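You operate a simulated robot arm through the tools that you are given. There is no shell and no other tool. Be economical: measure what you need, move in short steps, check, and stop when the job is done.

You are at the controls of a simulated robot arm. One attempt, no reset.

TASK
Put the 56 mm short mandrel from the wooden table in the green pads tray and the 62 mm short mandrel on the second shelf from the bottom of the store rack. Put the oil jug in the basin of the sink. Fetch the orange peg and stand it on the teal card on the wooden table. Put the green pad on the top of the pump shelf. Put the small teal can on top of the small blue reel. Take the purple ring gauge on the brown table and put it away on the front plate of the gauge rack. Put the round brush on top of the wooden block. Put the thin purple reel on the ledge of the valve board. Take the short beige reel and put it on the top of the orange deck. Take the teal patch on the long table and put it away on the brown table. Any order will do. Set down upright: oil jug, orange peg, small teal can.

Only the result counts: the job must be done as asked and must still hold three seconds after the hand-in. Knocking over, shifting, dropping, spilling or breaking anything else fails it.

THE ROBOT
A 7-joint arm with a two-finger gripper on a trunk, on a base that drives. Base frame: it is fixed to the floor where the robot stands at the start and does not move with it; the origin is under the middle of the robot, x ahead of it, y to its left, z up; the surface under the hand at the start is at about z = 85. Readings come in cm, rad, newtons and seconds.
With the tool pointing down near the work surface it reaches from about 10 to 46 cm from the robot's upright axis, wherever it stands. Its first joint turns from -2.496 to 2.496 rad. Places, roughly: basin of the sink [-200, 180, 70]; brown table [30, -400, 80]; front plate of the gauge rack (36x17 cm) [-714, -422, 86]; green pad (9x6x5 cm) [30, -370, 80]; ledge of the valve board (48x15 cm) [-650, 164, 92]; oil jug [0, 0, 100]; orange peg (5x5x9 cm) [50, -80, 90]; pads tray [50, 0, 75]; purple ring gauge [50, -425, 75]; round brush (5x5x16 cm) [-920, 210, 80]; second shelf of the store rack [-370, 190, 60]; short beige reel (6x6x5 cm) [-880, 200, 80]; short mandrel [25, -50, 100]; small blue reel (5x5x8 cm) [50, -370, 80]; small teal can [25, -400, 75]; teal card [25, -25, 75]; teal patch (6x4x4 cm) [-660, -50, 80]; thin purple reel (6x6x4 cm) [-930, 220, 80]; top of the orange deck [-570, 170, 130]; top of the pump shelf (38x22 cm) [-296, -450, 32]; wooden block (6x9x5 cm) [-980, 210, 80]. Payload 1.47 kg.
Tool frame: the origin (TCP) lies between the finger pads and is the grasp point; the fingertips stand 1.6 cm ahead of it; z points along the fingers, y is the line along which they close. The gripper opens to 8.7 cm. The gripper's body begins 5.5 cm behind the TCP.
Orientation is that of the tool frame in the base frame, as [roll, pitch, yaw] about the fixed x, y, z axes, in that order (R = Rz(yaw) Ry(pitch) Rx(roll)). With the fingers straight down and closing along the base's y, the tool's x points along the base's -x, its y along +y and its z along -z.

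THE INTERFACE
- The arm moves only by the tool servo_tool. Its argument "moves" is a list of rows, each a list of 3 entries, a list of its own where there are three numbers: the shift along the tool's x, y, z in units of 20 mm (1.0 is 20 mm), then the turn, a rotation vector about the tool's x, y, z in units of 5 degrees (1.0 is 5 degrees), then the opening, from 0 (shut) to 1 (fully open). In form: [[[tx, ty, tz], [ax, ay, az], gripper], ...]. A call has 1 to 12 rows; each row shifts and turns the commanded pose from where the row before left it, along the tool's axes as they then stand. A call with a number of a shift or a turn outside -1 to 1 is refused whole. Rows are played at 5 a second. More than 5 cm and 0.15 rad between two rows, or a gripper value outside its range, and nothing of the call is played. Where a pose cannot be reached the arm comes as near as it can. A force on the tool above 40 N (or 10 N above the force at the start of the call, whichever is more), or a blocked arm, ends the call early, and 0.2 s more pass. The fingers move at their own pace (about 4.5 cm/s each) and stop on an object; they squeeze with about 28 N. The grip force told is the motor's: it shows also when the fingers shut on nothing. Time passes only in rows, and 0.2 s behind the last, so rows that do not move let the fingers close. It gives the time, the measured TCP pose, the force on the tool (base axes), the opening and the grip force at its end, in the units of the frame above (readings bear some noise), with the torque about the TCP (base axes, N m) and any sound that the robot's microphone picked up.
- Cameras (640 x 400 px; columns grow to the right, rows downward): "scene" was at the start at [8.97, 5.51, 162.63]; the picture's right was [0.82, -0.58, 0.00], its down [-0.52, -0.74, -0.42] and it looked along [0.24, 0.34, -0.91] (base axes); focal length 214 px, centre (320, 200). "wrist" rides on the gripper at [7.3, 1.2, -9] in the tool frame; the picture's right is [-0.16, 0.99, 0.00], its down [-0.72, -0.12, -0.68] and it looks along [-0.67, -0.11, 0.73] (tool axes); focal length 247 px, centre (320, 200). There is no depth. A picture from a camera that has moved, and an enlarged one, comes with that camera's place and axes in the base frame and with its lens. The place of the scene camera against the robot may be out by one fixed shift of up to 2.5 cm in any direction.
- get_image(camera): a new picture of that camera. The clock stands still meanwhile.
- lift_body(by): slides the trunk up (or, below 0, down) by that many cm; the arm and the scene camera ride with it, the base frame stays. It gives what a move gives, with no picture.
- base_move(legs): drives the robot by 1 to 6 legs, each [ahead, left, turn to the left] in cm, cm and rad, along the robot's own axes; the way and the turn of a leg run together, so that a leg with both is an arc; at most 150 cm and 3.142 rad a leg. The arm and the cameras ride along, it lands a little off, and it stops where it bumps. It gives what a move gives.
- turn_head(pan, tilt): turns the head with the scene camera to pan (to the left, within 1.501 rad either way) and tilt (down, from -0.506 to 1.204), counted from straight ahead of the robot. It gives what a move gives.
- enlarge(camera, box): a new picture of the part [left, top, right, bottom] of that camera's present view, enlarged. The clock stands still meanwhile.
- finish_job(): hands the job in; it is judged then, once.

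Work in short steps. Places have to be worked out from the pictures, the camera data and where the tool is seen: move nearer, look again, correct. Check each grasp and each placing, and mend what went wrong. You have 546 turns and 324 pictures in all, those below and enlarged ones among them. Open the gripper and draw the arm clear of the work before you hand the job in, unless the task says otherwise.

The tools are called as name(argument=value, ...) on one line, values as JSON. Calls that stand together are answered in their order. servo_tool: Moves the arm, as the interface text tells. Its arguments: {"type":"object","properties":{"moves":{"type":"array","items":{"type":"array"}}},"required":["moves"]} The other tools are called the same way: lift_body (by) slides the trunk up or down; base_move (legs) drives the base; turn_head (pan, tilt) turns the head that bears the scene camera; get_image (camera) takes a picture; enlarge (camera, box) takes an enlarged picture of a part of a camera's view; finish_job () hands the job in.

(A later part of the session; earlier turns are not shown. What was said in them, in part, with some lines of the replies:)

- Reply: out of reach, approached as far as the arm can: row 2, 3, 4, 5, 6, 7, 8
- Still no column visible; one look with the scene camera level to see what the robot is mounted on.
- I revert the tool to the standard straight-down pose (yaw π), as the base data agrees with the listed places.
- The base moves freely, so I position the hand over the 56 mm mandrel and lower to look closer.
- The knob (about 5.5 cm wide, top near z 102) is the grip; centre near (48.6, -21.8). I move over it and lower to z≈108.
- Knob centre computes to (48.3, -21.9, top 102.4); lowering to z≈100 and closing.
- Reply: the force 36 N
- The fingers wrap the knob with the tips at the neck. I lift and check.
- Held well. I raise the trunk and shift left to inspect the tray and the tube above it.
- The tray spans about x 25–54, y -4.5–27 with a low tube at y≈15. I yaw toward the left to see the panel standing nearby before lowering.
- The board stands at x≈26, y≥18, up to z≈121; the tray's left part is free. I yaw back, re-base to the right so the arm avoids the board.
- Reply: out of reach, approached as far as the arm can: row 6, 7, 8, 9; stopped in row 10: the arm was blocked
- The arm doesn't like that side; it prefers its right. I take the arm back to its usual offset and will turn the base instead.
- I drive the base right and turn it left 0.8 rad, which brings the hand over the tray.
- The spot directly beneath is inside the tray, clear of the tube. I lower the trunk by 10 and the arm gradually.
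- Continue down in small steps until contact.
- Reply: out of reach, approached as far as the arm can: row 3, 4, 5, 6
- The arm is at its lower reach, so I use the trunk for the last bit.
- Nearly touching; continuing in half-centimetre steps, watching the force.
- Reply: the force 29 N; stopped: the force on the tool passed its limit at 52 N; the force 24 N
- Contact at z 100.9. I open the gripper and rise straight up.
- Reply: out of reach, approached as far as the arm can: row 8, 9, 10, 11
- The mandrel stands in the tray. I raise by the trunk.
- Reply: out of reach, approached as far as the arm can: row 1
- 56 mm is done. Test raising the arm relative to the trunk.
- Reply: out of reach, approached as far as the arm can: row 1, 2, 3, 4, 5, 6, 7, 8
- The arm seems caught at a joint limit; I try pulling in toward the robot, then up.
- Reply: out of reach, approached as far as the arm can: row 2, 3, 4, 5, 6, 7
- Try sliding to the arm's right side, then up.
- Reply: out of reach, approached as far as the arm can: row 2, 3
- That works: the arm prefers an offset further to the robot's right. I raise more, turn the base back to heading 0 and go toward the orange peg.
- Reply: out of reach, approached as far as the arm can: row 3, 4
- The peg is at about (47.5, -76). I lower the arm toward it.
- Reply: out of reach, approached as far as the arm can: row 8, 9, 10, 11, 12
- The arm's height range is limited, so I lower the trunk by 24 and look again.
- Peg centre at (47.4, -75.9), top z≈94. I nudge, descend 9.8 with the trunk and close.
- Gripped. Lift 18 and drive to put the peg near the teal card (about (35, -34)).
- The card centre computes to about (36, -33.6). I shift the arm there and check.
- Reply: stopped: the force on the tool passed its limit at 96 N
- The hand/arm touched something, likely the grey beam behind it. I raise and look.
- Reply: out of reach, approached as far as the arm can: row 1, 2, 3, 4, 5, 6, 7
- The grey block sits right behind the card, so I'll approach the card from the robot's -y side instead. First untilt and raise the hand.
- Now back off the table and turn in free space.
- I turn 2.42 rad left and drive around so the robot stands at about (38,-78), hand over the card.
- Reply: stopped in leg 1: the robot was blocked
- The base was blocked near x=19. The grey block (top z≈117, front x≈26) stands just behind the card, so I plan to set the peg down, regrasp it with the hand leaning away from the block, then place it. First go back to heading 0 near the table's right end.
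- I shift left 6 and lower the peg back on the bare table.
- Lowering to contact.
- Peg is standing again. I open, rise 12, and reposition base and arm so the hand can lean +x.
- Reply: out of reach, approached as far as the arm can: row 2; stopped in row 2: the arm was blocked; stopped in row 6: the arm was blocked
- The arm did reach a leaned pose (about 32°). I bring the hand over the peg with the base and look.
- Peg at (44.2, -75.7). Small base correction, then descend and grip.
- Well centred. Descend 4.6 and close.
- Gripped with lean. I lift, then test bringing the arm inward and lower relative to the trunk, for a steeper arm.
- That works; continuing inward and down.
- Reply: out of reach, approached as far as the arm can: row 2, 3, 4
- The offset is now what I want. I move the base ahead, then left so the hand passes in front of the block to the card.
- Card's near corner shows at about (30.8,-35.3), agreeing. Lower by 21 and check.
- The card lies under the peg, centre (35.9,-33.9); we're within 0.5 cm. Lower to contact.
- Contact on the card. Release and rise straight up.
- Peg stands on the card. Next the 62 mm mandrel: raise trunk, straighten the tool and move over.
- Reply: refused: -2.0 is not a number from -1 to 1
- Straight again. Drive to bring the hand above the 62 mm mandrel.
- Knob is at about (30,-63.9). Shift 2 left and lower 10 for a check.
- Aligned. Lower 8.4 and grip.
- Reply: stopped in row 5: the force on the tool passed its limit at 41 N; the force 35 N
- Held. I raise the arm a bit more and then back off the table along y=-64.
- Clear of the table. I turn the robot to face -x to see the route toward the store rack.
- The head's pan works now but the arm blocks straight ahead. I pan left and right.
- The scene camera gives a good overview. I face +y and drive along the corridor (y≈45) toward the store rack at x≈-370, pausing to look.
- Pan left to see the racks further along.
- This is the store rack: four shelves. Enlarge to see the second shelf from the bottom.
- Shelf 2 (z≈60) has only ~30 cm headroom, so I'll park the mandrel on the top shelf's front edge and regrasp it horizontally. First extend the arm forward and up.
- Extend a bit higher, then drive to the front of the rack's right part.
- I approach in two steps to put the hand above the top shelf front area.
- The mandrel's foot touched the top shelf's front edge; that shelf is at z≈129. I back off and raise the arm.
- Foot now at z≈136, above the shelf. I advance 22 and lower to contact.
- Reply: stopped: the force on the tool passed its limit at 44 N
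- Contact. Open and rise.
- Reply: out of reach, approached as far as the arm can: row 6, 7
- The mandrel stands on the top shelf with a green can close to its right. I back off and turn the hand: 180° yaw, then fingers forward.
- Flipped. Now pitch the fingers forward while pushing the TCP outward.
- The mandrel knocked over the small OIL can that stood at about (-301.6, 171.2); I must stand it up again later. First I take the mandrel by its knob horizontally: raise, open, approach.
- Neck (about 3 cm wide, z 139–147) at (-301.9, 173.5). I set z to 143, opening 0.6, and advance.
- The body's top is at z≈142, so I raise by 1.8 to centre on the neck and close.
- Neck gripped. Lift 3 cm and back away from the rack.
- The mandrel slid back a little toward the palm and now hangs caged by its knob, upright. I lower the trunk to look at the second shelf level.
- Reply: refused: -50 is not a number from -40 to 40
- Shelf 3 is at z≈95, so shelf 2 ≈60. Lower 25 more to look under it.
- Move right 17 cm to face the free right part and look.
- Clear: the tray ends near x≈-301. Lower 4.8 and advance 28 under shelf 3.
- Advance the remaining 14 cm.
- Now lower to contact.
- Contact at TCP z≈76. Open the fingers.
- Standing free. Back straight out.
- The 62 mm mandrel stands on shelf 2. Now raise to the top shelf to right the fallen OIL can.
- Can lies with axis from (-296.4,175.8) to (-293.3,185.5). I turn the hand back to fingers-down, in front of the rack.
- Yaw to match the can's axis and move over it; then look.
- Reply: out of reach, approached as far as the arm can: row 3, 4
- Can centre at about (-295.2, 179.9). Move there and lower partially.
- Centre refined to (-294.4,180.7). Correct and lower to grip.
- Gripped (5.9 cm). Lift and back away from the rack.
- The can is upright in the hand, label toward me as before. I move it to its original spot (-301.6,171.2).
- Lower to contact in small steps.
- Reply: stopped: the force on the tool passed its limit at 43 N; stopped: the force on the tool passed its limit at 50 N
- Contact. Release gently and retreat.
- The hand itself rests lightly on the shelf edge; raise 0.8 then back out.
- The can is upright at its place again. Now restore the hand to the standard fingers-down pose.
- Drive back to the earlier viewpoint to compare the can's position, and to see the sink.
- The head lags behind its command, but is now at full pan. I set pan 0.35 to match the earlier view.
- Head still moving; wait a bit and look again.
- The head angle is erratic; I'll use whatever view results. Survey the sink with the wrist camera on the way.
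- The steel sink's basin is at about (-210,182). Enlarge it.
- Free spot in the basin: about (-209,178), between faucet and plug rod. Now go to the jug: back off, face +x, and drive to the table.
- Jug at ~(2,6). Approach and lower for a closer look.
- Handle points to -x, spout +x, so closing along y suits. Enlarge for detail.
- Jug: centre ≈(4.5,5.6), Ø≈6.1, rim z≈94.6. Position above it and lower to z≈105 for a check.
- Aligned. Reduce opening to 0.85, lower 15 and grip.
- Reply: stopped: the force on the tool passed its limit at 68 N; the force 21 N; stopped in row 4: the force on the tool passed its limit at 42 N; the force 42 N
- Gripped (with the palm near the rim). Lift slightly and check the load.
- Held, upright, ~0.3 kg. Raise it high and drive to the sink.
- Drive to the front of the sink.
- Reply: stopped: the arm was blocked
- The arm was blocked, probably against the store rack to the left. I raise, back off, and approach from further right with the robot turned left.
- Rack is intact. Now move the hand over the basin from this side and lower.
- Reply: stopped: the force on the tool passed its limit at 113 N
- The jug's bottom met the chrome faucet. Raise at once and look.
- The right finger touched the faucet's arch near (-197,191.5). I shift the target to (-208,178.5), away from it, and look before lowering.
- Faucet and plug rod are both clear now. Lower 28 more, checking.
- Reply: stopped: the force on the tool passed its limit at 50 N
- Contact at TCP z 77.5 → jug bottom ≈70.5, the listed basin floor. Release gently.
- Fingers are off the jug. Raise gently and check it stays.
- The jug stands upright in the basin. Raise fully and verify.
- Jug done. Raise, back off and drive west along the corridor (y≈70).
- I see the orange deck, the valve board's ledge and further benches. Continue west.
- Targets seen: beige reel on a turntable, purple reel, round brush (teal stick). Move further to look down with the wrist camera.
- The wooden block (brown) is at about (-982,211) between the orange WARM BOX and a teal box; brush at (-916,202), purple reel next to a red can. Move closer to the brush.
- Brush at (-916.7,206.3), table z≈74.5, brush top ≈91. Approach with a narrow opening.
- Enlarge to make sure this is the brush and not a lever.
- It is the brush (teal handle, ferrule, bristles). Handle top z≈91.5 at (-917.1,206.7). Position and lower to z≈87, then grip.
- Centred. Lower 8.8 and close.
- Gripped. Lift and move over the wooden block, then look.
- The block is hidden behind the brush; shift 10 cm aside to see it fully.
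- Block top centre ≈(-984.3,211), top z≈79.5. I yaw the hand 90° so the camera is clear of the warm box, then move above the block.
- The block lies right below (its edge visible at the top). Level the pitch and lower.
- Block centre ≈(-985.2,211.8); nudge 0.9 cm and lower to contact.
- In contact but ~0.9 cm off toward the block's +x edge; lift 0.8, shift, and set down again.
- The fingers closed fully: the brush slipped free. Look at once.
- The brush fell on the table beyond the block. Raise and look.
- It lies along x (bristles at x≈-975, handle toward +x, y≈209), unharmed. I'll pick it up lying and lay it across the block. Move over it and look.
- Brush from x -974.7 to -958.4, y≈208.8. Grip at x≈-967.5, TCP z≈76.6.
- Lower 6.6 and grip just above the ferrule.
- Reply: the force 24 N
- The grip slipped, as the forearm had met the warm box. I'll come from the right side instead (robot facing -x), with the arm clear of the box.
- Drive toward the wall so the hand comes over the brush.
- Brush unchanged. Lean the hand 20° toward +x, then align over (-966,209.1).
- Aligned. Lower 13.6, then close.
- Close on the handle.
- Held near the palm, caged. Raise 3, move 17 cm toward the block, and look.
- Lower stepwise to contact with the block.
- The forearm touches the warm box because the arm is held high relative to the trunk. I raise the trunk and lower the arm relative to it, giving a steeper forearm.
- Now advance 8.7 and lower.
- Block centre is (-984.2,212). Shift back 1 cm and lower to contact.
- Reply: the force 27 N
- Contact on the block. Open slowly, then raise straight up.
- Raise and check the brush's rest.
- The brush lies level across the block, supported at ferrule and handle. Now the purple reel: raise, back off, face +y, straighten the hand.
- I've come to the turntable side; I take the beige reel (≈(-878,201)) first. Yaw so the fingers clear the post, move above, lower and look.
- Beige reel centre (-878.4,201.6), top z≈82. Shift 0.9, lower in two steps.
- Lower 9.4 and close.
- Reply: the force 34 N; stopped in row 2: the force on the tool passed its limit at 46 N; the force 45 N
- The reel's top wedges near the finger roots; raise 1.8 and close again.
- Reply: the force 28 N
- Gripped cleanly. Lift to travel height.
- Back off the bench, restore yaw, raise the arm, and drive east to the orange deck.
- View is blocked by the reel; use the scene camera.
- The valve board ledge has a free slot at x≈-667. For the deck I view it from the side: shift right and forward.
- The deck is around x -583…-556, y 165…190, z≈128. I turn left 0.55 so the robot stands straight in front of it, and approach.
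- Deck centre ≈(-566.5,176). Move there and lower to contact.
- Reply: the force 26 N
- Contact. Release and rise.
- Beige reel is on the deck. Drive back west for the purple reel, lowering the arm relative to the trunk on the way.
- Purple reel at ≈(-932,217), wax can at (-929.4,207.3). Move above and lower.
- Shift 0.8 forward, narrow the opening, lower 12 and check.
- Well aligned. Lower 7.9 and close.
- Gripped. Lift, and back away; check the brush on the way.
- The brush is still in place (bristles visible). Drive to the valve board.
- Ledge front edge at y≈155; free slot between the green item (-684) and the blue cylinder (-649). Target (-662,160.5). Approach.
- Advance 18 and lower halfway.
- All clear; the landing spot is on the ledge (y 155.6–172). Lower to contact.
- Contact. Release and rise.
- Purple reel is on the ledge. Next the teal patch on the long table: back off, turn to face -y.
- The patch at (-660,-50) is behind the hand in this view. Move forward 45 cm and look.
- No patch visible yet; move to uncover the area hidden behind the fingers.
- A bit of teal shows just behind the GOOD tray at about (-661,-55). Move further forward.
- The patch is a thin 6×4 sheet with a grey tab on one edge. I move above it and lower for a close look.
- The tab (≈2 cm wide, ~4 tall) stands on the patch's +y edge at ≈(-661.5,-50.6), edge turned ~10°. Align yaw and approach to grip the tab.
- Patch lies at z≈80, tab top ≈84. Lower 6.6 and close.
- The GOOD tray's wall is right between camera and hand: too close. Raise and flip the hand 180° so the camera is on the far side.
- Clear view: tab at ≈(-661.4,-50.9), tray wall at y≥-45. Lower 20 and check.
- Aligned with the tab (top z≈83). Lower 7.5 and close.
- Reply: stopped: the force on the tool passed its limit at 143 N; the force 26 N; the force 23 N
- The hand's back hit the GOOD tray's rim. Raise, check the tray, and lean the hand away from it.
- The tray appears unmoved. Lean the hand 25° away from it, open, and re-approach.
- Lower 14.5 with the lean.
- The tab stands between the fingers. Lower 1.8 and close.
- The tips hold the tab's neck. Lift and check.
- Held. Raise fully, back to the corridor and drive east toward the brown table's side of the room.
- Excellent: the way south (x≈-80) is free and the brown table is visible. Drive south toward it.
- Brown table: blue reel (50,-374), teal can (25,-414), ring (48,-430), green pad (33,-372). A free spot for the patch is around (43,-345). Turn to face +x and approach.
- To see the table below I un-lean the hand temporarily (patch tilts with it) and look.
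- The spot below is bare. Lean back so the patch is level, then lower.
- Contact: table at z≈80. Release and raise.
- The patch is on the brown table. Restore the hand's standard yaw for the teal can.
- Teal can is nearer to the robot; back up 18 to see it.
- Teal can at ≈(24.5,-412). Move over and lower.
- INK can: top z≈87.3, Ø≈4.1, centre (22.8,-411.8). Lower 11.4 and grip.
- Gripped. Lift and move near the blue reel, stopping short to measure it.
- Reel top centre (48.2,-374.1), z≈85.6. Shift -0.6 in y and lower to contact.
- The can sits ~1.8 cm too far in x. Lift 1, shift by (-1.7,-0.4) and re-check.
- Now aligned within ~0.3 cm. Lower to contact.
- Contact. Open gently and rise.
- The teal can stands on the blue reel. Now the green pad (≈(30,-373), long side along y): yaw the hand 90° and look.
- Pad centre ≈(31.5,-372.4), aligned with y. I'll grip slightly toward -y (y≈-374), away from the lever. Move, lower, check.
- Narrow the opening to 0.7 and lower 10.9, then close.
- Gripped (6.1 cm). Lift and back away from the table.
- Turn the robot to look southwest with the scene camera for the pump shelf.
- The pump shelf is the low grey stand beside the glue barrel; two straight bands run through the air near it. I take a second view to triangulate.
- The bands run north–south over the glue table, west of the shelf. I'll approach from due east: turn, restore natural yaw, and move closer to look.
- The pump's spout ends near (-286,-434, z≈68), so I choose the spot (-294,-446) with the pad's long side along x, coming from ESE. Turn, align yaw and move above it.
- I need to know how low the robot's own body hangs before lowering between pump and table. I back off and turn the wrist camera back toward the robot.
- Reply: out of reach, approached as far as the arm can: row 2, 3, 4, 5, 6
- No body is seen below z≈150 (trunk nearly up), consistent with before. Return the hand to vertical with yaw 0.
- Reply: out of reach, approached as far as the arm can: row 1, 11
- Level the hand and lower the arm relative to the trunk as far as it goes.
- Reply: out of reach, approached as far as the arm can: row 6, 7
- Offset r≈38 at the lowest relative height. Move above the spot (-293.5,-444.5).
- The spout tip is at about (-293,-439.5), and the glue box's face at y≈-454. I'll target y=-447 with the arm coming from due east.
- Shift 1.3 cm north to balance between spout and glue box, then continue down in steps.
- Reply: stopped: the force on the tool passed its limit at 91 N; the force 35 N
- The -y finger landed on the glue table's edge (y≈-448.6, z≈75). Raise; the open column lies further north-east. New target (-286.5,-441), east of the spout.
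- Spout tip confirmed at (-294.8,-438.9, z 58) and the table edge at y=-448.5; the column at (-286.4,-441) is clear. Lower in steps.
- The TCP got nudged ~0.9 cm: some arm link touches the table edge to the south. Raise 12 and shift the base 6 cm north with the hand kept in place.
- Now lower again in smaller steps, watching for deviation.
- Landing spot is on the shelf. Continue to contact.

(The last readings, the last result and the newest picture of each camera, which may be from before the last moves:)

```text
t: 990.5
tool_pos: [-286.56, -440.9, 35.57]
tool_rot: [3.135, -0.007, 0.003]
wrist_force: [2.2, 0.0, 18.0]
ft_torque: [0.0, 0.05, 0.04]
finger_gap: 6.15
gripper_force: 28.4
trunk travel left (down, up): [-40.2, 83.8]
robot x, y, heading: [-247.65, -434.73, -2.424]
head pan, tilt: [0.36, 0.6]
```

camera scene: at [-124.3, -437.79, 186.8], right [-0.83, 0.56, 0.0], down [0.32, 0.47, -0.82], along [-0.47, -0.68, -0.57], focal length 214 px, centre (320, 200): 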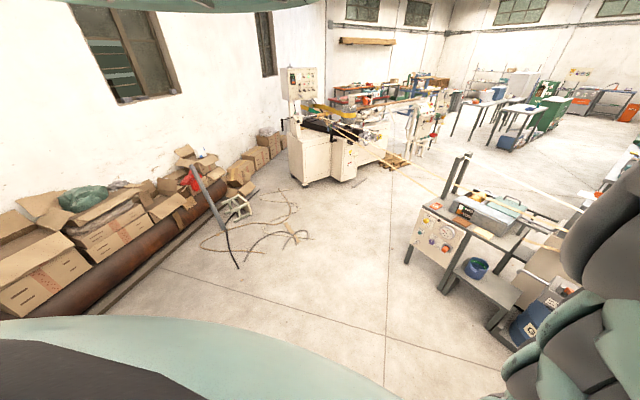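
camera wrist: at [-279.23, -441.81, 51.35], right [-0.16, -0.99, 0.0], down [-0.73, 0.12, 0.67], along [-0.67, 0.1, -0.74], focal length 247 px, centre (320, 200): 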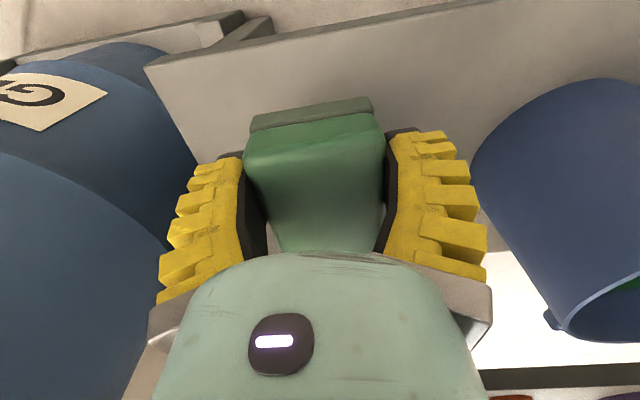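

Contact with the shelf. Release and rise straight up.

servo_tool(moves=[[[0, 0, 0], [0, 0, 0], 0.68], [[0, 0, 0], [0, 0, 0], 0.74], [[0, 0, 0], [0, 0, 0], 0.78], [[0, 0, 0], [0, 0, 0], 0.78]])

lift_body(by=14)

get_image(camera="wrist")

```text
t: 991.5
tool_pos: [-286.34, -440.79, 35.57]
tool_rot: [3.136, -0.009, 0.004]
wrist_force: [0.3, 0.0, -0.2]
ft_torque: [-0.02, -0.01, -0.02]
finger_gap: 7.15
gripper_force: 2.3
trunk travel left (down, up): [-40.2, 83.8]
robot x, y, heading: [-247.95, -434.88, -2.423]
head pan, tilt: [0.36, 0.6]
```

```text
t: 993.2
tool_pos: [-286.25, -440.92, 49.51]
tool_rot: [3.137, -0.009, 0.002]
wrist_force: [0.2, 0.2, 1.4]
ft_torque: [-0.01, 0.04, 0.0]
finger_gap: 7.15
gripper_force: 2.2
trunk travel left (down, up): [-54.2, 69.8]
robot x, y, heading: [-248.32, -434.6, -2.423]
head pan, tilt: [0.36, 0.6]
```

```text
88 pictures are left
camera wrist: at [-279.2, -441.8, 58.54], right [-0.16, -0.99, 0.0], down [-0.73, 0.12, 0.67], along [-0.67, 0.1, -0.74], focal length 247 px, centre (320, 200)
```

wrist: 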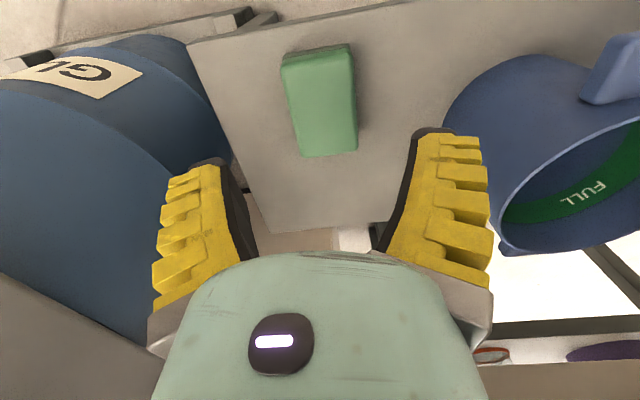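

Green pad is on the pump shelf. Narrow the fingers and raise out.

servo_tool(moves=[[[0, 0, 0], [0, 0, 0], 0.4], [[0, 0, 0], [0, 0, 0], 0.4], [[0, 0, 0], [0, 0, 0], 0.4]])

lift_body(by=40)

lift_body(by=29)

get_image(camera="wrist")

```text
t: 994.0
tool_pos: [-286.31, -440.76, 49.77]
tool_rot: [3.138, -0.009, 0.003]
wrist_force: [0.4, 0.4, -1.2]
ft_torque: [0.0, 0.0, -0.01]
finger_gap: 4.04
gripper_force: 4.5
trunk travel left (down, up): [-54.2, 69.8]
robot x, y, heading: [-247.77, -434.45, -2.425]
head pan, tilt: [0.36, 0.6]
```

```text
t: 997.8
tool_pos: [-286.28, -440.82, 89.52]
tool_rot: [3.137, -0.008, 0.004]
wrist_force: [0.1, 0.0, -0.2]
ft_torque: [0.02, -0.02, -0.03]
finger_gap: 4.09
gripper_force: 4.8
trunk travel left (down, up): [-94.2, 29.8]
robot x, y, heading: [-247.92, -434.55, -2.425]
head pan, tilt: [0.36, 0.6]
```

```text
t: 1000.8
tool_pos: [-286.34, -440.76, 118.58]
tool_rot: [3.136, -0.009, 0.003]
wrist_force: [0.7, 0.1, 0.1]
ft_torque: [0.03, -0.04, 0.0]
finger_gap: 4.07
gripper_force: 4.3
trunk travel left (down, up): [-123.2, 0.8]
robot x, y, heading: [-247.61, -434.68, -2.422]
head pan, tilt: [0.36, 0.6]
```

```text
87 pictures are left
camera wrist: at [-279.21, -441.8, 127.54], right [-0.16, -0.99, 0.0], down [-0.73, 0.12, 0.67], along [-0.67, 0.1, -0.74], focal length 247 px, centre (320, 200)
```

wrist: 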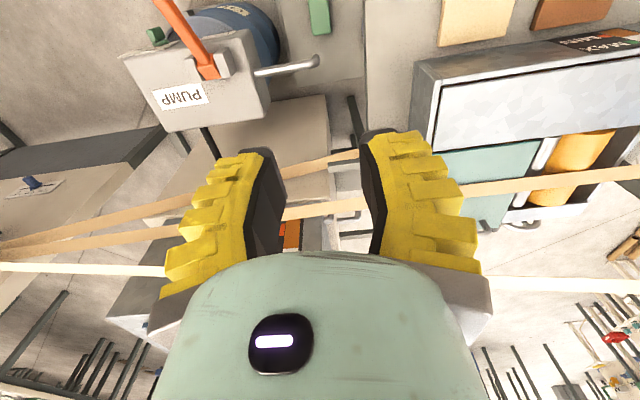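

All clear. Now the purple ring gauge: back east, face +x again and approach its tag.

base_move(legs=[[-112.7, 99, 0], [0, 0, 2.42], [85, 28, 0]])

servo_tool(moves=[[[0, 0, 0], [0, 0, -1], 0.6], [[0, 0, 0], [0, 0, -1], 0.6], [[0, 0, 0], [0, 0, -1], 0.6], [[0, 0, 0], [0, 0, -1], 0.6], [[0, 0, 0], [0, 0, -1], 0.6], [[0, 0, 0], [0, 0, -1], 0.6], [[0, 0, 0], [0, 0, -1], 0.6], [[0, 0, 0], [0, 0, -1], 0.6]])

get_image(camera="wrist")

```text
refused: leg 1 is longer than a leg can be; nothing moved
```

```text
t: 1002.6
tool_pos: [-286.5, -440.79, 118.59]
tool_rot: [3.132, -0.001, 0.703]
wrist_force: [0.6, 0.6, -0.1]
ft_torque: [0.02, 0.01, 0.0]
finger_gap: 5.73
gripper_force: 4.2
trunk travel left (down, up): [-123.2, 0.8]
robot x, y, heading: [-248.06, -434.82, -2.423]
head pan, tilt: [0.36, 0.6]
```

```text
86 pictures are left
camera wrist: at [-280.21, -436.83, 127.53], right [0.52, -0.86, 0.01], down [-0.63, -0.38, 0.68], along [-0.58, -0.36, -0.74], focal length 247 px, centre (320, 200)
```

wrist: 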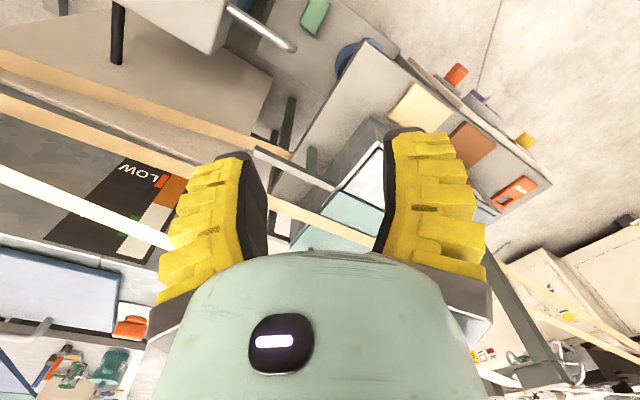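

The first leg was too long (150 max total); I split it.

base_move(legs=[[-75, 66, 0], [-37.7, 33, 0], [0, 0, 2.42], [85, 28, 0]])

get_image(camera="wrist")

```text
t: 1020.3
tool_pos: [19.06, -425.78, 118.58]
tool_rot: [3.133, -0.003, 3.133]
wrist_force: [0.5, -0.1, -0.4]
ft_torque: [-0.03, -0.02, 0.0]
finger_gap: 5.74
gripper_force: 3.6
trunk travel left (down, up): [-123.2, 0.8]
robot x, y, heading: [-13.94, -405.42, 0.004]
head pan, tilt: [0.36, 0.6]
```

```text
85 pictures are left
camera wrist: at [11.68, -424.57, 127.53], right [0.17, 0.99, 0.01], down [0.72, -0.13, 0.68], along [0.67, -0.11, -0.74], focal length 247 px, centre (320, 200)
```

wrist: 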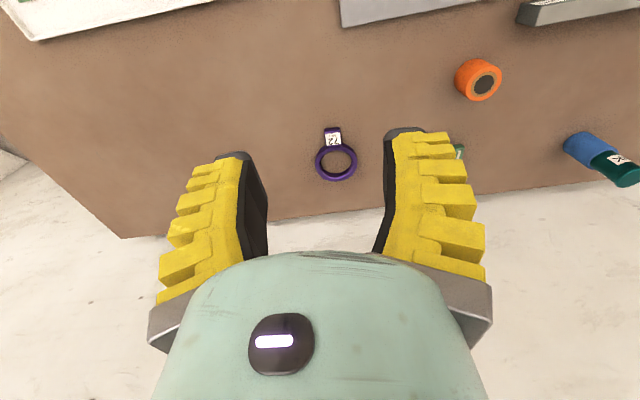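

The tag handle points toward the robot at ≈(37,-426). Approach and lower to look.

base_move(legs=[[14, 0, 0]])

lift_body(by=-22)

get_image(camera="wrist")

enlarge(camera="wrist", box=[240, 40, 420, 180])

```text
t: 1021.6
tool_pos: [33.05, -425.68, 118.69]
tool_rot: [3.132, -0.003, 3.133]
wrist_force: [0.1, 0.0, 0.3]
ft_torque: [0.03, -0.02, 0.01]
finger_gap: 5.74
gripper_force: 4.0
trunk travel left (down, up): [-123.2, 0.8]
robot x, y, heading: [0.2, -405.18, 0.011]
head pan, tilt: [0.36, 0.6]
```

```text
t: 1023.9
tool_pos: [33.13, -425.59, 96.62]
tool_rot: [3.132, -0.003, 3.132]
wrist_force: [-0.4, -0.8, 0.5]
ft_torque: [0.0, 0.01, 0.02]
finger_gap: 5.76
gripper_force: 3.9
trunk travel left (down, up): [-101.2, 22.8]
robot x, y, heading: [0.06, -405.18, 0.006]
head pan, tilt: [0.36, 0.6]
```

```text
84 pictures are left
camera wrist: at [25.75, -424.42, 105.54], right [0.17, 0.99, 0.01], down [0.72, -0.13, 0.68], along [0.67, -0.11, -0.74], focal length 247 px, centre (320, 200)
```

wrist: 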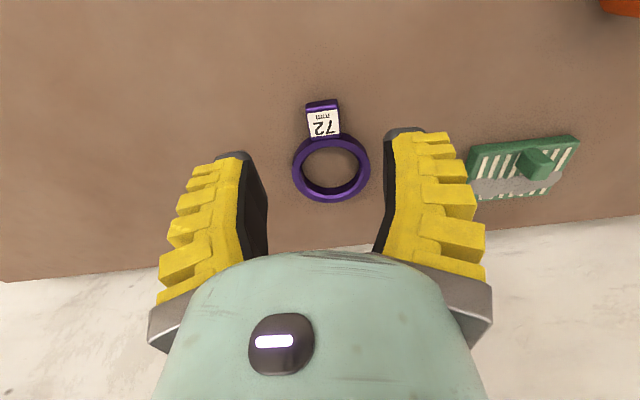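

```text
2.86 times, centred on (330, 110) of wrist
camera zoom: at [25.75, -424.42, 105.54], right [0.17, 0.99, 0.01], down [0.72, -0.13, 0.68], along [0.67, -0.11, -0.74], focal length 706 px, centre (291, 457)
```

zoom: 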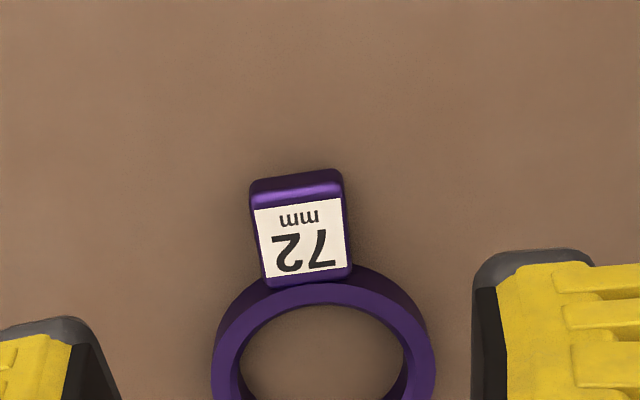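

Tag centre (36.9,-425.8), ~3.2 wide, top z≈82. Move +3.8 and lower to z≈81.9, then grip.

base_move(legs=[[3.7, -0.2, 0]])

lift_body(by=-11)

get_image(camera="wrist")

```text
t: 1024.8
tool_pos: [36.86, -425.76, 96.67]
tool_rot: [3.131, -0.003, 3.133]
wrist_force: [-0.3, -0.4, 0.0]
ft_torque: [-0.02, -0.01, -0.01]
finger_gap: 5.75
gripper_force: 3.8
trunk travel left (down, up): [-101.2, 22.8]
robot x, y, heading: [3.55, -405.35, 0.009]
head pan, tilt: [0.36, 0.6]
```

```text
t: 1026.2
tool_pos: [36.8, -425.86, 85.66]
tool_rot: [3.132, -0.003, 3.133]
wrist_force: [0.7, 0.0, -0.4]
ft_torque: [0.02, 0.01, 0.01]
finger_gap: 5.76
gripper_force: 3.8
trunk travel left (down, up): [-90.2, 33.8]
robot x, y, heading: [3.55, -405.43, 0.007]
head pan, tilt: [0.36, 0.6]
```

```text
82 pictures are left
camera wrist: at [29.48, -424.58, 94.54], right [0.17, 0.99, 0.01], down [0.72, -0.13, 0.68], along [0.67, -0.11, -0.74], focal length 247 px, centre (320, 200)
```

wrist: 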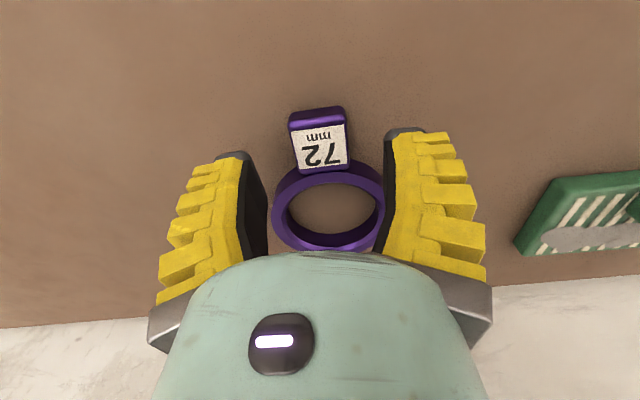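

lift_body(by=-3.7)

servo_tool(moves=[[[0, 0, 0], [0, 0, 0], 0.4], [[0, 0, 0], [0, 0, 0], 0.2], [[0, 0, 0], [0, 0, 0], 0], [[0, 0, 0], [0, 0, 0], 0], [[0, 0, 0], [0, 0, 0], 0]])

lift_body(by=15)

get_image(camera="wrist")

```text
t: 1027.0
tool_pos: [36.81, -425.74, 81.88]
tool_rot: [3.132, -0.001, 3.133]
wrist_force: [-0.4, -0.2, 0.1]
ft_torque: [0.02, 0.01, 0.03]
finger_gap: 5.75
gripper_force: 4.0
trunk travel left (down, up): [-86.5, 37.5]
robot x, y, heading: [3.64, -405.8, 0.008]
head pan, tilt: [0.36, 0.6]
```

```text
t: 1028.2
tool_pos: [36.73, -425.78, 81.94]
tool_rot: [3.133, -0.004, 3.133]
wrist_force: [-3.6, 3.8, 16.4]
ft_torque: [0.03, 0.02, -0.07]
finger_gap: 3.06
gripper_force: 27.7
trunk travel left (down, up): [-86.5, 37.5]
robot x, y, heading: [3.97, -405.73, 0.008]
head pan, tilt: [0.36, 0.6]
```

```text
t: 1030.0
tool_pos: [36.88, -425.81, 96.92]
tool_rot: [3.131, -0.004, 3.132]
wrist_force: [0.3, 1.0, -2.0]
ft_torque: [0.01, 0.1, 0.0]
finger_gap: 2.66
gripper_force: 27.7
trunk travel left (down, up): [-101.5, 22.5]
robot x, y, heading: [3.59, -405.47, 0.014]
head pan, tilt: [0.36, 0.6]
```

```text
81 pictures are left
camera wrist: at [29.45, -424.56, 105.82], right [0.17, 0.99, 0.01], down [0.72, -0.13, 0.68], along [0.67, -0.11, -0.74], focal length 247 px, centre (320, 200)
```

wrist: 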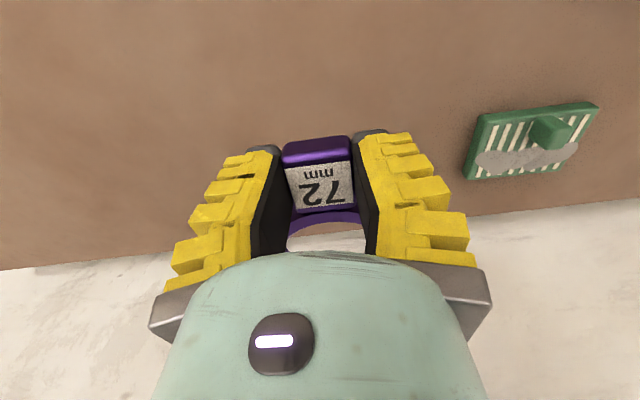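

Held by the tag. Raise trunk and arm high for travel and back away from the table.

lift_body(by=22)

servo_tool(moves=[[[0, 0, -1], [0, 0, 0], 0], [[0, 0, -1], [0, 0, 0], 0], [[0, 0, -1], [0, 0, 0], 0], [[0, 0, -1], [0, 0, 0], 0], [[0, 0, -1], [0, 0, 0], 0], [[0, 0, -1], [0, 0, 0], 0], [[0, 0, -1], [0, 0, 0], 0], [[0, 0, -1], [0, 0, 0], 0], [[0, 0, -1], [0, 0, 0], 0], [[0, 0, -1], [0, 0, 0], 0]])

base_move(legs=[[-88, 0, 0], [0, 150, 0], [0, 150, 0], [0, 150, 0], [0, 35, 0]])

get_image(camera="wrist")

```text
t: 1032.3
tool_pos: [36.82, -425.81, 118.92]
tool_rot: [3.13, -0.003, 3.133]
wrist_force: [-0.6, -0.7, -2.0]
ft_torque: [0.01, 0.05, 0.04]
finger_gap: 2.66
gripper_force: 28.2
trunk travel left (down, up): [-123.5, 0.5]
robot x, y, heading: [3.91, -405.02, 0.007]
head pan, tilt: [0.36, 0.6]
```

```text
t: 1034.5
tool_pos: [36.94, -425.89, 138.84]
tool_rot: [3.131, -0.004, 3.134]
wrist_force: [-0.5, 0.4, -1.8]
ft_torque: [0.01, 0.07, 0.0]
finger_gap: 2.65
gripper_force: 27.8
trunk travel left (down, up): [-123.5, 0.5]
robot x, y, heading: [3.26, -405.57, 0.011]
head pan, tilt: [0.36, 0.6]
```

```text
t: 1062.1
tool_pos: [-47.36, 58.95, 138.74]
tool_rot: [3.132, -0.004, 3.11]
wrist_force: [0.8, 0.1, -2.8]
ft_torque: [0.0, 0.12, -0.01]
finger_gap: 2.62
gripper_force: 28.1
trunk travel left (down, up): [-123.5, 0.5]
robot x, y, heading: [-80.04, 79.95, -0.008]
head pan, tilt: [0.36, 0.6]
```

```text
80 pictures are left
camera wrist: at [-54.72, 60.27, 147.77], right [0.19, 0.98, 0.01], down [0.72, -0.15, 0.68], along [0.67, -0.12, -0.74], focal length 247 px, centre (320, 200)
```

wrist: 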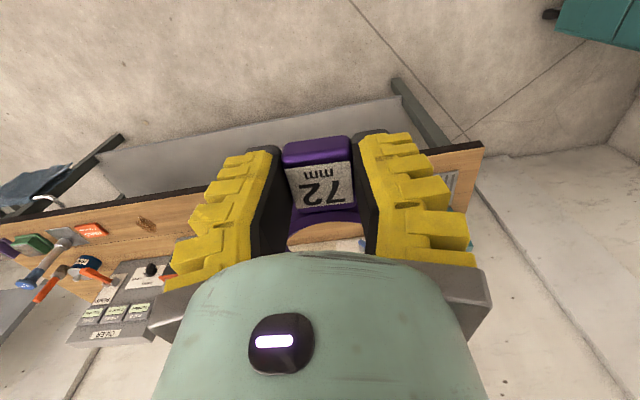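

Grip is steady. Drive west along the corridor to x≈-690.

base_move(legs=[[-150, 0, 0.008], [-150, 0, 0], [-150, 0, 0], [-150, 0, 0], [0, 0, -1.57]])

get_image(camera="scene")

get_image(camera="wrist")

```text
t: 1094.5
tool_pos: [-701.38, 50.75, 138.87]
tool_rot: [3.132, -0.002, 1.537]
wrist_force: [-0.3, 1.6, -1.6]
ft_torque: [0.09, -0.02, -0.01]
finger_gap: 2.64
gripper_force: 27.7
trunk travel left (down, up): [-123.5, 0.5]
robot x, y, heading: [-680.42, 83.38, -1.588]
head pan, tilt: [0.36, 0.6]
```

```text
79 pictures are left
camera scene: at [-674.53, 72.05, 191.96], right [-0.57, -0.82, 0.0], down [-0.46, 0.32, -0.83], along [0.68, -0.47, -0.56], focal length 214 px, centre (320, 200)
```

scene: 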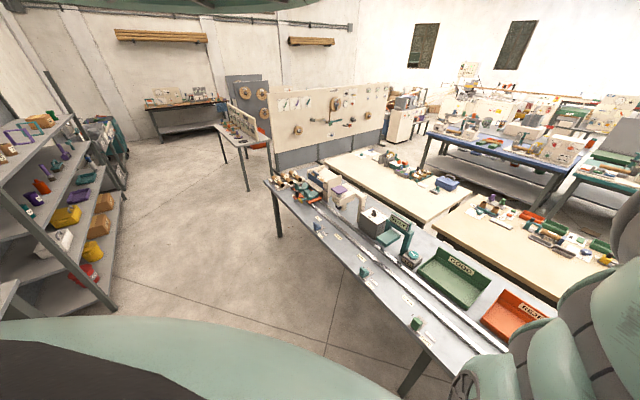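

```text
78 pictures are left
camera wrist: at [-700.23, 58.18, 147.77], right [0.98, -0.19, 0.01], down [-0.15, -0.72, 0.68], along [-0.12, -0.67, -0.74], focal length 247 px, centre (320, 200)
```

wrist: 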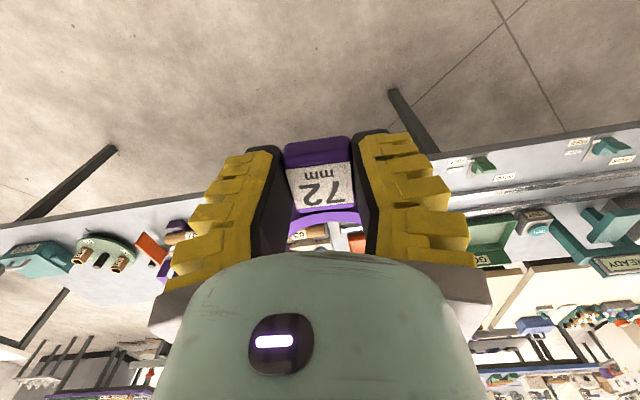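

Turn to look southwest with the scene camera.

base_move(legs=[[0, 0, -1.2]])

get_image(camera="scene")

```text
t: 1097.9
tool_pos: [-718.23, 91.92, 138.95]
tool_rot: [3.131, -0.002, 0.328]
wrist_force: [0.6, -0.4, -2.5]
ft_torque: [0.01, -0.12, -0.01]
finger_gap: 2.64
gripper_force: 28.3
trunk travel left (down, up): [-123.5, 0.5]
robot x, y, heading: [-680.17, 83.77, -2.795]
head pan, tilt: [0.36, 0.6]
```

```text
77 pictures are left
camera scene: at [-690.44, 73.18, 191.96], right [-0.97, 0.25, 0.0], down [0.14, 0.55, -0.83], along [-0.2, -0.8, -0.56], focal length 214 px, centre (320, 200)
```

scene: 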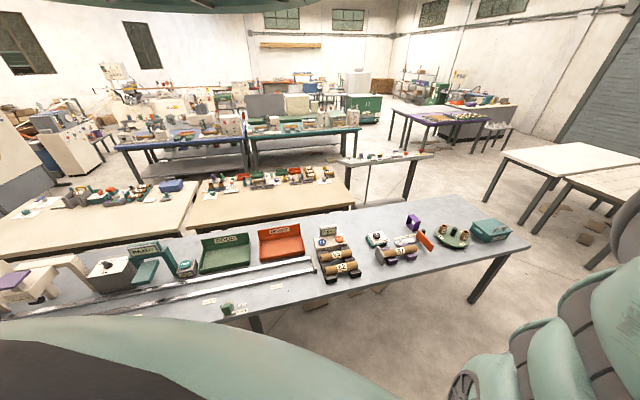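

enlarge(camera="scene", box=[200, 60, 380, 180])

```text
3.33 times, centred on (290, 120) of scene
camera zoom: at [-690.44, 73.18, 191.96], right [-0.97, 0.25, 0.0], down [0.14, 0.55, -0.83], along [-0.2, -0.8, -0.56], focal length 715 px, centre (420, 467)
```

zoom: 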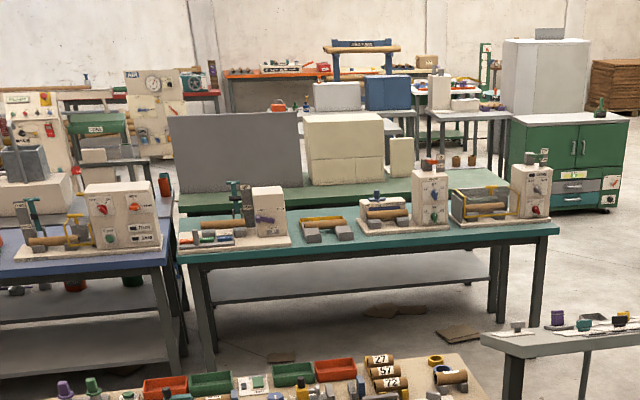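

The gauge rack is the grey board (top z≈128) whose front faces south. I raise the hand a bit more, face north, and fly south over the tables in stages.

servo_tool(moves=[[[0, 0, -1], [0, 0, 0], 0], [[0, 0, -1], [0, 0, 0], 0], [[0, 0, -1], [0, 0, 0], 0], [[0, 0, -1], [0, 0, 0], 0]])

base_move(legs=[[0, 0, -1.917], [0, 30, 0], [-150, 0, 0], [-130, 0, 0]])

get_image(camera="wrist")

get_image(camera="scene")

```text
t: 1098.9
tool_pos: [-718.34, 92.15, 146.82]
tool_rot: [3.13, -0.004, 0.327]
wrist_force: [-0.1, 0.2, -2.1]
ft_torque: [0.06, -0.08, -0.02]
finger_gap: 2.6
gripper_force: 28.3
trunk travel left (down, up): [-123.5, 0.5]
robot x, y, heading: [-680.23, 83.31, -2.796]
head pan, tilt: [0.36, 0.6]
```

```text
t: 1118.8
tool_pos: [-696.31, -165.07, 146.88]
tool_rot: [3.131, -0.004, -1.628]
wrist_force: [-0.1, 0.6, -3.3]
ft_torque: [-0.07, 0.01, 0.03]
finger_gap: 2.64
gripper_force: 28.1
trunk travel left (down, up): [-123.5, 0.5]
robot x, y, heading: [-718.72, -197.01, 1.53]
head pan, tilt: [0.36, 0.6]
```

```text
75 pictures are left
camera wrist: at [-697.88, -172.13, 155.75], right [-0.98, 0.22, 0.01], down [0.17, 0.72, 0.68], along [0.14, 0.66, -0.74], focal length 247 px, centre (320, 200)
```

wrist: 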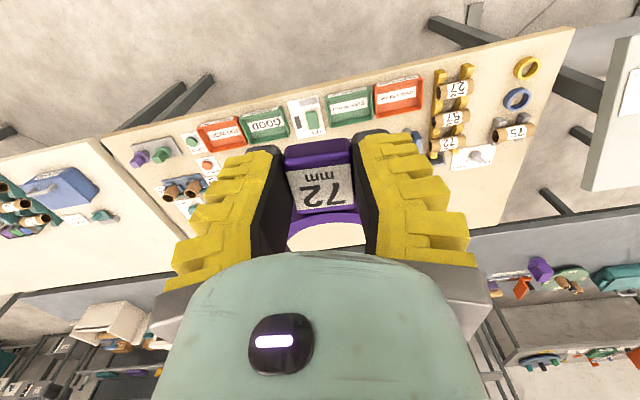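

```text
74 pictures are left
camera scene: at [-726.88, -184.45, 191.96], right [0.59, 0.8, 0.0], down [0.45, -0.34, -0.83], along [-0.66, 0.49, -0.56], focal length 214 px, centre (320, 200)
```

scene: 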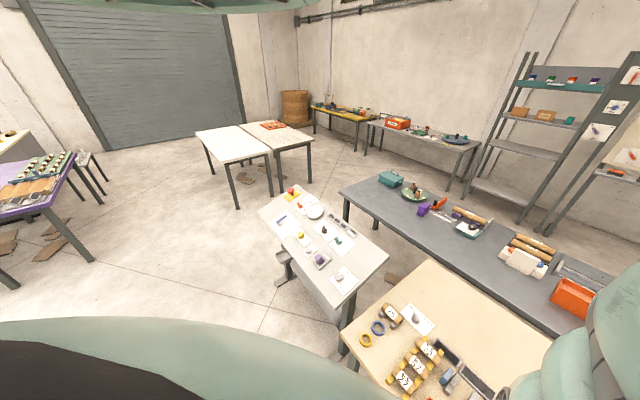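

Flying over works. Continue south past the rack.

base_move(legs=[[-150, 0, 0.04], [-120, 0, 0], [-45, 0, 0]])

get_image(camera="wrist")

get_image(camera="scene")

```text
t: 1134.2
tool_pos: [-699.16, -478.18, 146.92]
tool_rot: [3.131, -0.004, -1.569]
wrist_force: [-0.7, 0.1, -2.7]
ft_torque: [-0.07, 0.0, 0.0]
finger_gap: 2.65
gripper_force: 28.2
trunk travel left (down, up): [-123.5, 0.5]
robot x, y, heading: [-719.36, -511.33, 1.588]
head pan, tilt: [0.36, 0.6]
```

```text
73 pictures are left
camera wrist: at [-700.36, -485.28, 155.75], right [-0.99, 0.16, 0.01], down [0.12, 0.73, 0.68], along [0.1, 0.67, -0.74], focal length 247 px, centre (320, 200)
```

wrist: 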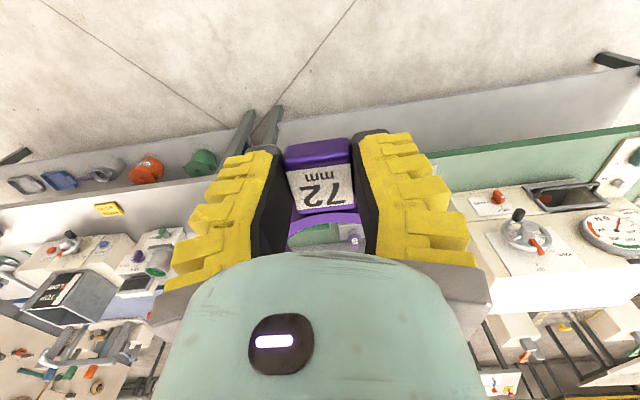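

```text
72 pictures are left
camera scene: at [-728.55, -499.2, 191.96], right [0.55, 0.84, 0.0], down [0.47, -0.31, -0.83], along [-0.69, 0.45, -0.56], focal length 214 px, centre (320, 200)
```

scene: 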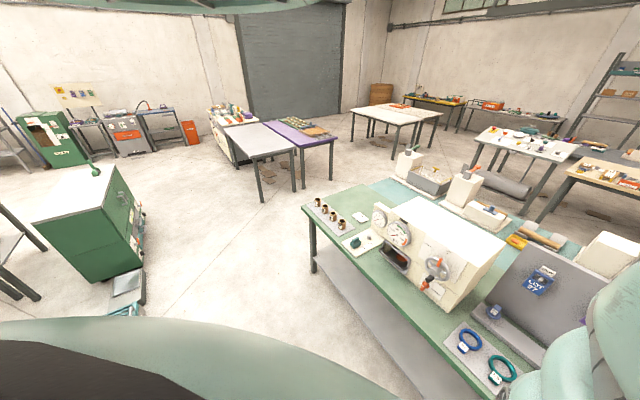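

The gauge rack with its front plate (two rings already on it) is on the green table's south side. Enlarge.

enlarge(camera="scene", box=[400, 230, 600, 400])

```text
2.35 times, centred on (500, 315) of scene
camera zoom: at [-728.55, -499.2, 191.96], right [0.55, 0.84, 0.0], down [0.47, -0.31, -0.83], along [-0.69, 0.45, -0.56], focal length 505 px, centre (-104, -71)
```

zoom: 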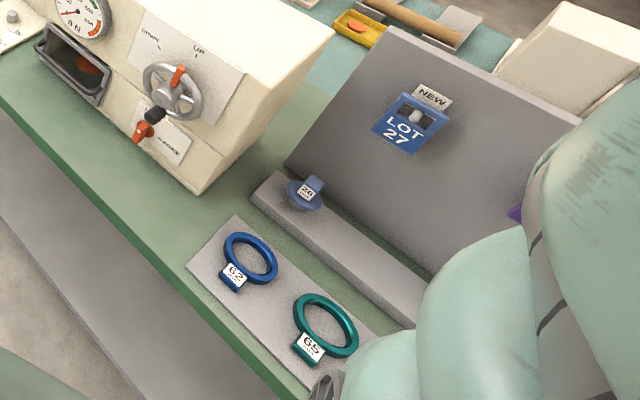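

Plate spans x -734…-698, y -430…-413, with a free place near x≈-704. Approach.

base_move(legs=[[40, 4, 0]])

lift_body(by=-20)

get_image(camera="wrist")

```text
t: 1136.7
tool_pos: [-704.0, -437.91, 146.81]
tool_rot: [3.131, -0.003, -1.569]
wrist_force: [0.0, -0.6, -1.9]
ft_torque: [-0.11, -0.01, 0.01]
finger_gap: 2.62
gripper_force: 28.2
trunk travel left (down, up): [-123.5, 0.5]
robot x, y, heading: [-724.36, -471.31, 1.589]
head pan, tilt: [0.36, 0.6]
```

```text
t: 1138.9
tool_pos: [-704.03, -437.88, 126.72]
tool_rot: [3.13, -0.002, -1.571]
wrist_force: [0.5, -0.1, -2.1]
ft_torque: [-0.09, -0.05, -0.01]
finger_gap: 2.62
gripper_force: 27.7
trunk travel left (down, up): [-103.5, 20.5]
robot x, y, heading: [-724.37, -471.47, 1.591]
head pan, tilt: [0.36, 0.6]
```

```text
70 pictures are left
camera wrist: at [-705.11, -445.04, 135.76], right [-0.99, 0.16, 0.01], down [0.12, 0.73, 0.68], along [0.1, 0.67, -0.74], focal length 247 px, centre (320, 200)
```

wrist: 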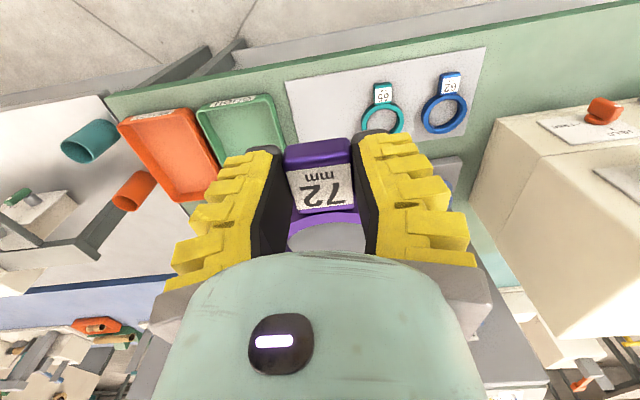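

Aligned with the free place. Advance 12.4 and lower.

base_move(legs=[[12.4, 0, 0]])

lift_body(by=-28)

get_image(camera="wrist")

```text
t: 1140.1
tool_pos: [-704.26, -425.74, 126.8]
tool_rot: [3.132, -0.004, -1.569]
wrist_force: [0.2, -0.2, -1.3]
ft_torque: [-0.07, 0.02, -0.01]
finger_gap: 2.63
gripper_force: 28.3
trunk travel left (down, up): [-103.5, 20.5]
robot x, y, heading: [-724.41, -458.94, 1.586]
head pan, tilt: [0.36, 0.6]
```

```text
t: 1143.0
tool_pos: [-704.21, -425.74, 98.87]
tool_rot: [3.131, -0.002, -1.568]
wrist_force: [0.6, 0.2, -2.4]
ft_torque: [-0.12, -0.01, -0.01]
finger_gap: 2.65
gripper_force: 28.4
trunk travel left (down, up): [-75.5, 48.5]
robot x, y, heading: [-724.43, -459.35, 1.593]
head pan, tilt: [0.36, 0.6]
```

```text
69 pictures are left
camera wrist: at [-705.38, -432.78, 107.76], right [-0.99, 0.16, 0.01], down [0.12, 0.73, 0.68], along [0.1, 0.67, -0.74], focal length 247 px, centre (320, 200)
```

wrist: 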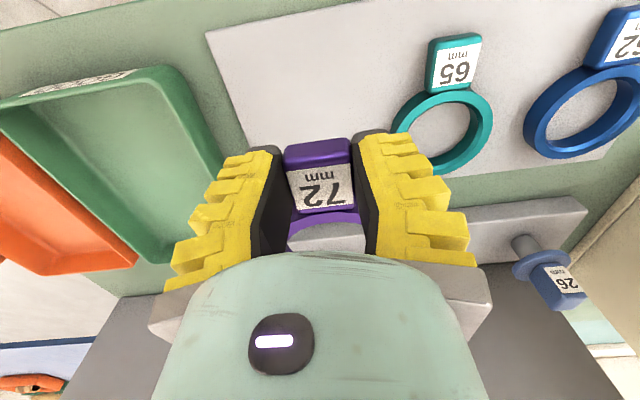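

Clearances fine (teal ring edge at x≈-711). Lower to contact.

lift_body(by=-9)

lift_body(by=-1.2)

lift_body(by=-0.8)

get_image(camera="wrist")

```text
t: 1144.2
tool_pos: [-704.1, -425.54, 89.78]
tool_rot: [3.131, -0.004, -1.569]
wrist_force: [0.4, -0.1, -2.6]
ft_torque: [-0.11, 0.01, -0.03]
finger_gap: 2.64
gripper_force: 28.5
trunk travel left (down, up): [-66.5, 57.5]
robot x, y, heading: [-724.4, -458.97, 1.591]
head pan, tilt: [0.36, 0.6]
```

```text
t: 1144.8
tool_pos: [-704.21, -425.54, 88.59]
tool_rot: [3.13, -0.005, -1.569]
wrist_force: [0.8, -0.5, -1.3]
ft_torque: [-0.12, 0.0, 0.01]
finger_gap: 2.62
gripper_force: 27.9
trunk travel left (down, up): [-65.3, 58.7]
robot x, y, heading: [-724.4, -458.83, 1.593]
head pan, tilt: [0.36, 0.6]
```

```text
t: 1145.4
tool_pos: [-704.14, -425.56, 87.85]
tool_rot: [3.13, -0.003, -1.567]
wrist_force: [-0.3, -0.1, 0.3]
ft_torque: [0.18, -0.04, -0.01]
finger_gap: 2.7
gripper_force: 27.9
trunk travel left (down, up): [-64.5, 59.5]
robot x, y, heading: [-724.61, -459.33, 1.59]
head pan, tilt: [0.36, 0.6]
```

```text
68 pictures are left
camera wrist: at [-705.36, -432.76, 96.76], right [-0.99, 0.16, 0.01], down [0.12, 0.73, 0.68], along [0.1, 0.67, -0.74], focal length 247 px, centre (320, 200)
```

wrist: 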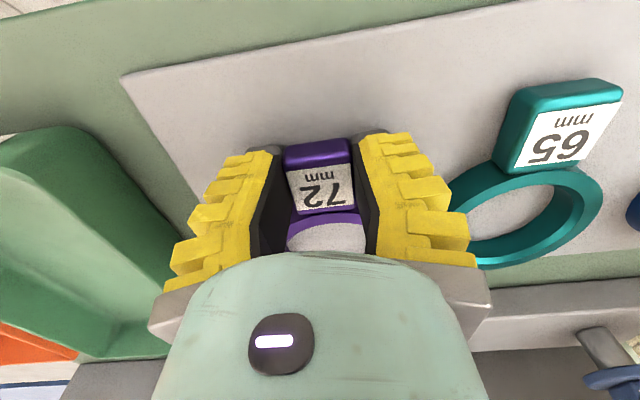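

The ring's far side touches already. Lower a little more.

lift_body(by=-0.5)

lift_body(by=-0.5)

```text
t: 1145.9
tool_pos: [-704.2, -425.52, 87.38]
tool_rot: [3.132, -0.004, -1.569]
wrist_force: [-2.2, -2.9, 17.0]
ft_torque: [-0.09, 0.01, 0.06]
finger_gap: 3.04
gripper_force: 28.7
trunk travel left (down, up): [-64.0, 60.0]
robot x, y, heading: [-724.5, -459.17, 1.587]
head pan, tilt: [0.36, 0.6]
```

```text
t: 1146.3
tool_pos: [-704.19, -425.54, 87.16]
tool_rot: [3.135, -0.003, -1.567]
wrist_force: [-3.5, -3.3, 22.6]
ft_torque: [0.04, -0.1, 0.05]
finger_gap: 3.06
gripper_force: 27.8
trunk travel left (down, up): [-63.8, 60.2]
robot x, y, heading: [-724.8, -459.44, 1.588]
head pan, tilt: [0.36, 0.6]
stopped: the force on the tool passed its limit at 60 N (the readings are from after the stop); the commanded pose is now the measured one
```

Flat contact. Release with a small opening and rise.

servo_tool(moves=[[[0, 0, 0], [0, 0, 0], 0.4], [[0, 0, 0], [0, 0, 0], 0.48], [[0, 0, 0], [0, 0, 0], 0.52], [[0, 0, 0], [0, 0, 0], 0.52]])

lift_body(by=20)

get_image(camera="wrist")

```text
t: 1147.3
tool_pos: [-704.22, -425.6, 87.08]
tool_rot: [3.131, -0.003, -1.568]
wrist_force: [-2.8, 1.1, 5.3]
ft_torque: [0.03, -0.08, 0.03]
finger_gap: 4.9
gripper_force: 1.9
trunk travel left (down, up): [-63.8, 60.2]
robot x, y, heading: [-724.69, -459.37, 1.591]
head pan, tilt: [0.36, 0.6]
```

```text
t: 1149.5
tool_pos: [-704.17, -425.66, 107.2]
tool_rot: [3.133, -0.005, -1.569]
wrist_force: [0.2, 0.1, -0.1]
ft_torque: [0.01, 0.0, 0.0]
finger_gap: 5.08
gripper_force: 4.4
trunk travel left (down, up): [-83.8, 40.2]
robot x, y, heading: [-724.19, -459.05, 1.59]
head pan, tilt: [0.36, 0.6]
```

```text
67 pictures are left
camera wrist: at [-705.35, -432.78, 116.07], right [-0.99, 0.16, 0.01], down [0.12, 0.73, 0.68], along [0.1, 0.67, -0.74], focal length 247 px, centre (320, 200)
```

wrist: 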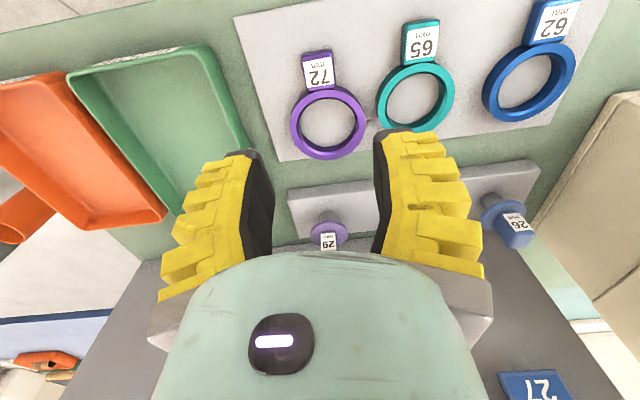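

The ring lies on the front plate beside the others. I draw the arm clear with the gripper open.

lift_body(by=39)

base_move(legs=[[-50, 0, 0]])

servo_tool(moves=[[[0, 0, 0], [0, 0, 0], 1], [[0, 0, 0], [0, 0, 0], 1], [[0, 0, 0], [0, 0, 0], 1]])

get_image(camera="scene")

```text
t: 1153.2
tool_pos: [-704.11, -425.77, 146.19]
tool_rot: [3.133, -0.005, -1.568]
wrist_force: [-0.2, -0.2, 0.1]
ft_torque: [0.0, 0.03, -0.04]
finger_gap: 5.08
gripper_force: 3.9
trunk travel left (down, up): [-122.8, 1.2]
robot x, y, heading: [-724.5, -458.87, 1.592]
head pan, tilt: [0.36, 0.6]
```

```text
t: 1156.2
tool_pos: [-703.2, -475.7, 146.05]
tool_rot: [3.134, -0.005, -1.568]
wrist_force: [0.5, 0.4, -0.6]
ft_torque: [-0.01, -0.02, 0.0]
finger_gap: 5.08
gripper_force: 3.6
trunk travel left (down, up): [-122.8, 1.2]
robot x, y, heading: [-723.42, -509.4, 1.588]
head pan, tilt: [0.36, 0.6]
```

```text
t: 1157.0
tool_pos: [-703.3, -475.55, 146.12]
tool_rot: [3.132, -0.006, -1.567]
wrist_force: [0.7, -0.6, 0.4]
ft_torque: [0.02, 0.0, 0.06]
finger_gap: 8.7
gripper_force: 0.1
trunk travel left (down, up): [-122.8, 1.2]
robot x, y, heading: [-723.56, -509.1, 1.594]
head pan, tilt: [0.36, 0.6]
```

```text
66 pictures are left
camera scene: at [-732.56, -496.72, 191.2], right [0.54, 0.84, 0.0], down [0.47, -0.31, -0.83], along [-0.69, 0.45, -0.56], focal length 214 px, centre (320, 200)
```

scene: 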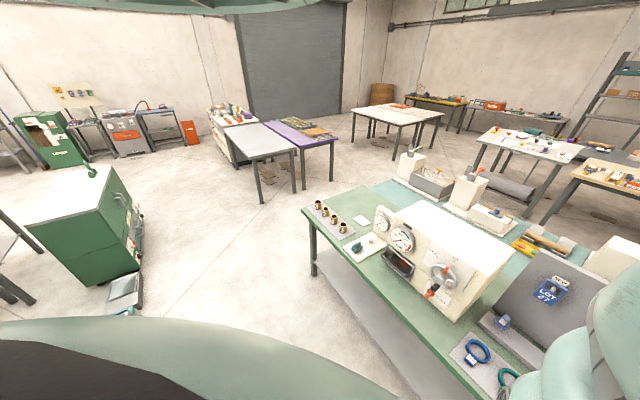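

All eleven placements are made and the arm is clear with the gripper open, so I hand in.

finish_job()

```text
The job is handed in.
```

I made all eleven placements and handed the job in. I knocked over one object on the way, and I don't know how it was judged.

- **Knocked-over oil can:** the 62 mm mandrel tipped the small green OIL can on the top shelf of the store rack. I stood it up again at about the same place, judged from a picture taken beforehand.
- **Contacts:** the hand or arm also touched the grey block on the wooden table, the sink faucet, the warm box, the GOOD tray and the glue table's edge. The pictures I took afterwards showed nothing out of place, but I did not measure each object before and after.
- **Round brush:** it slipped from the grip while I was standing it on the wooden block and fell to the table. I then laid it flat across the block, and it was still lying there the last time I saw it.
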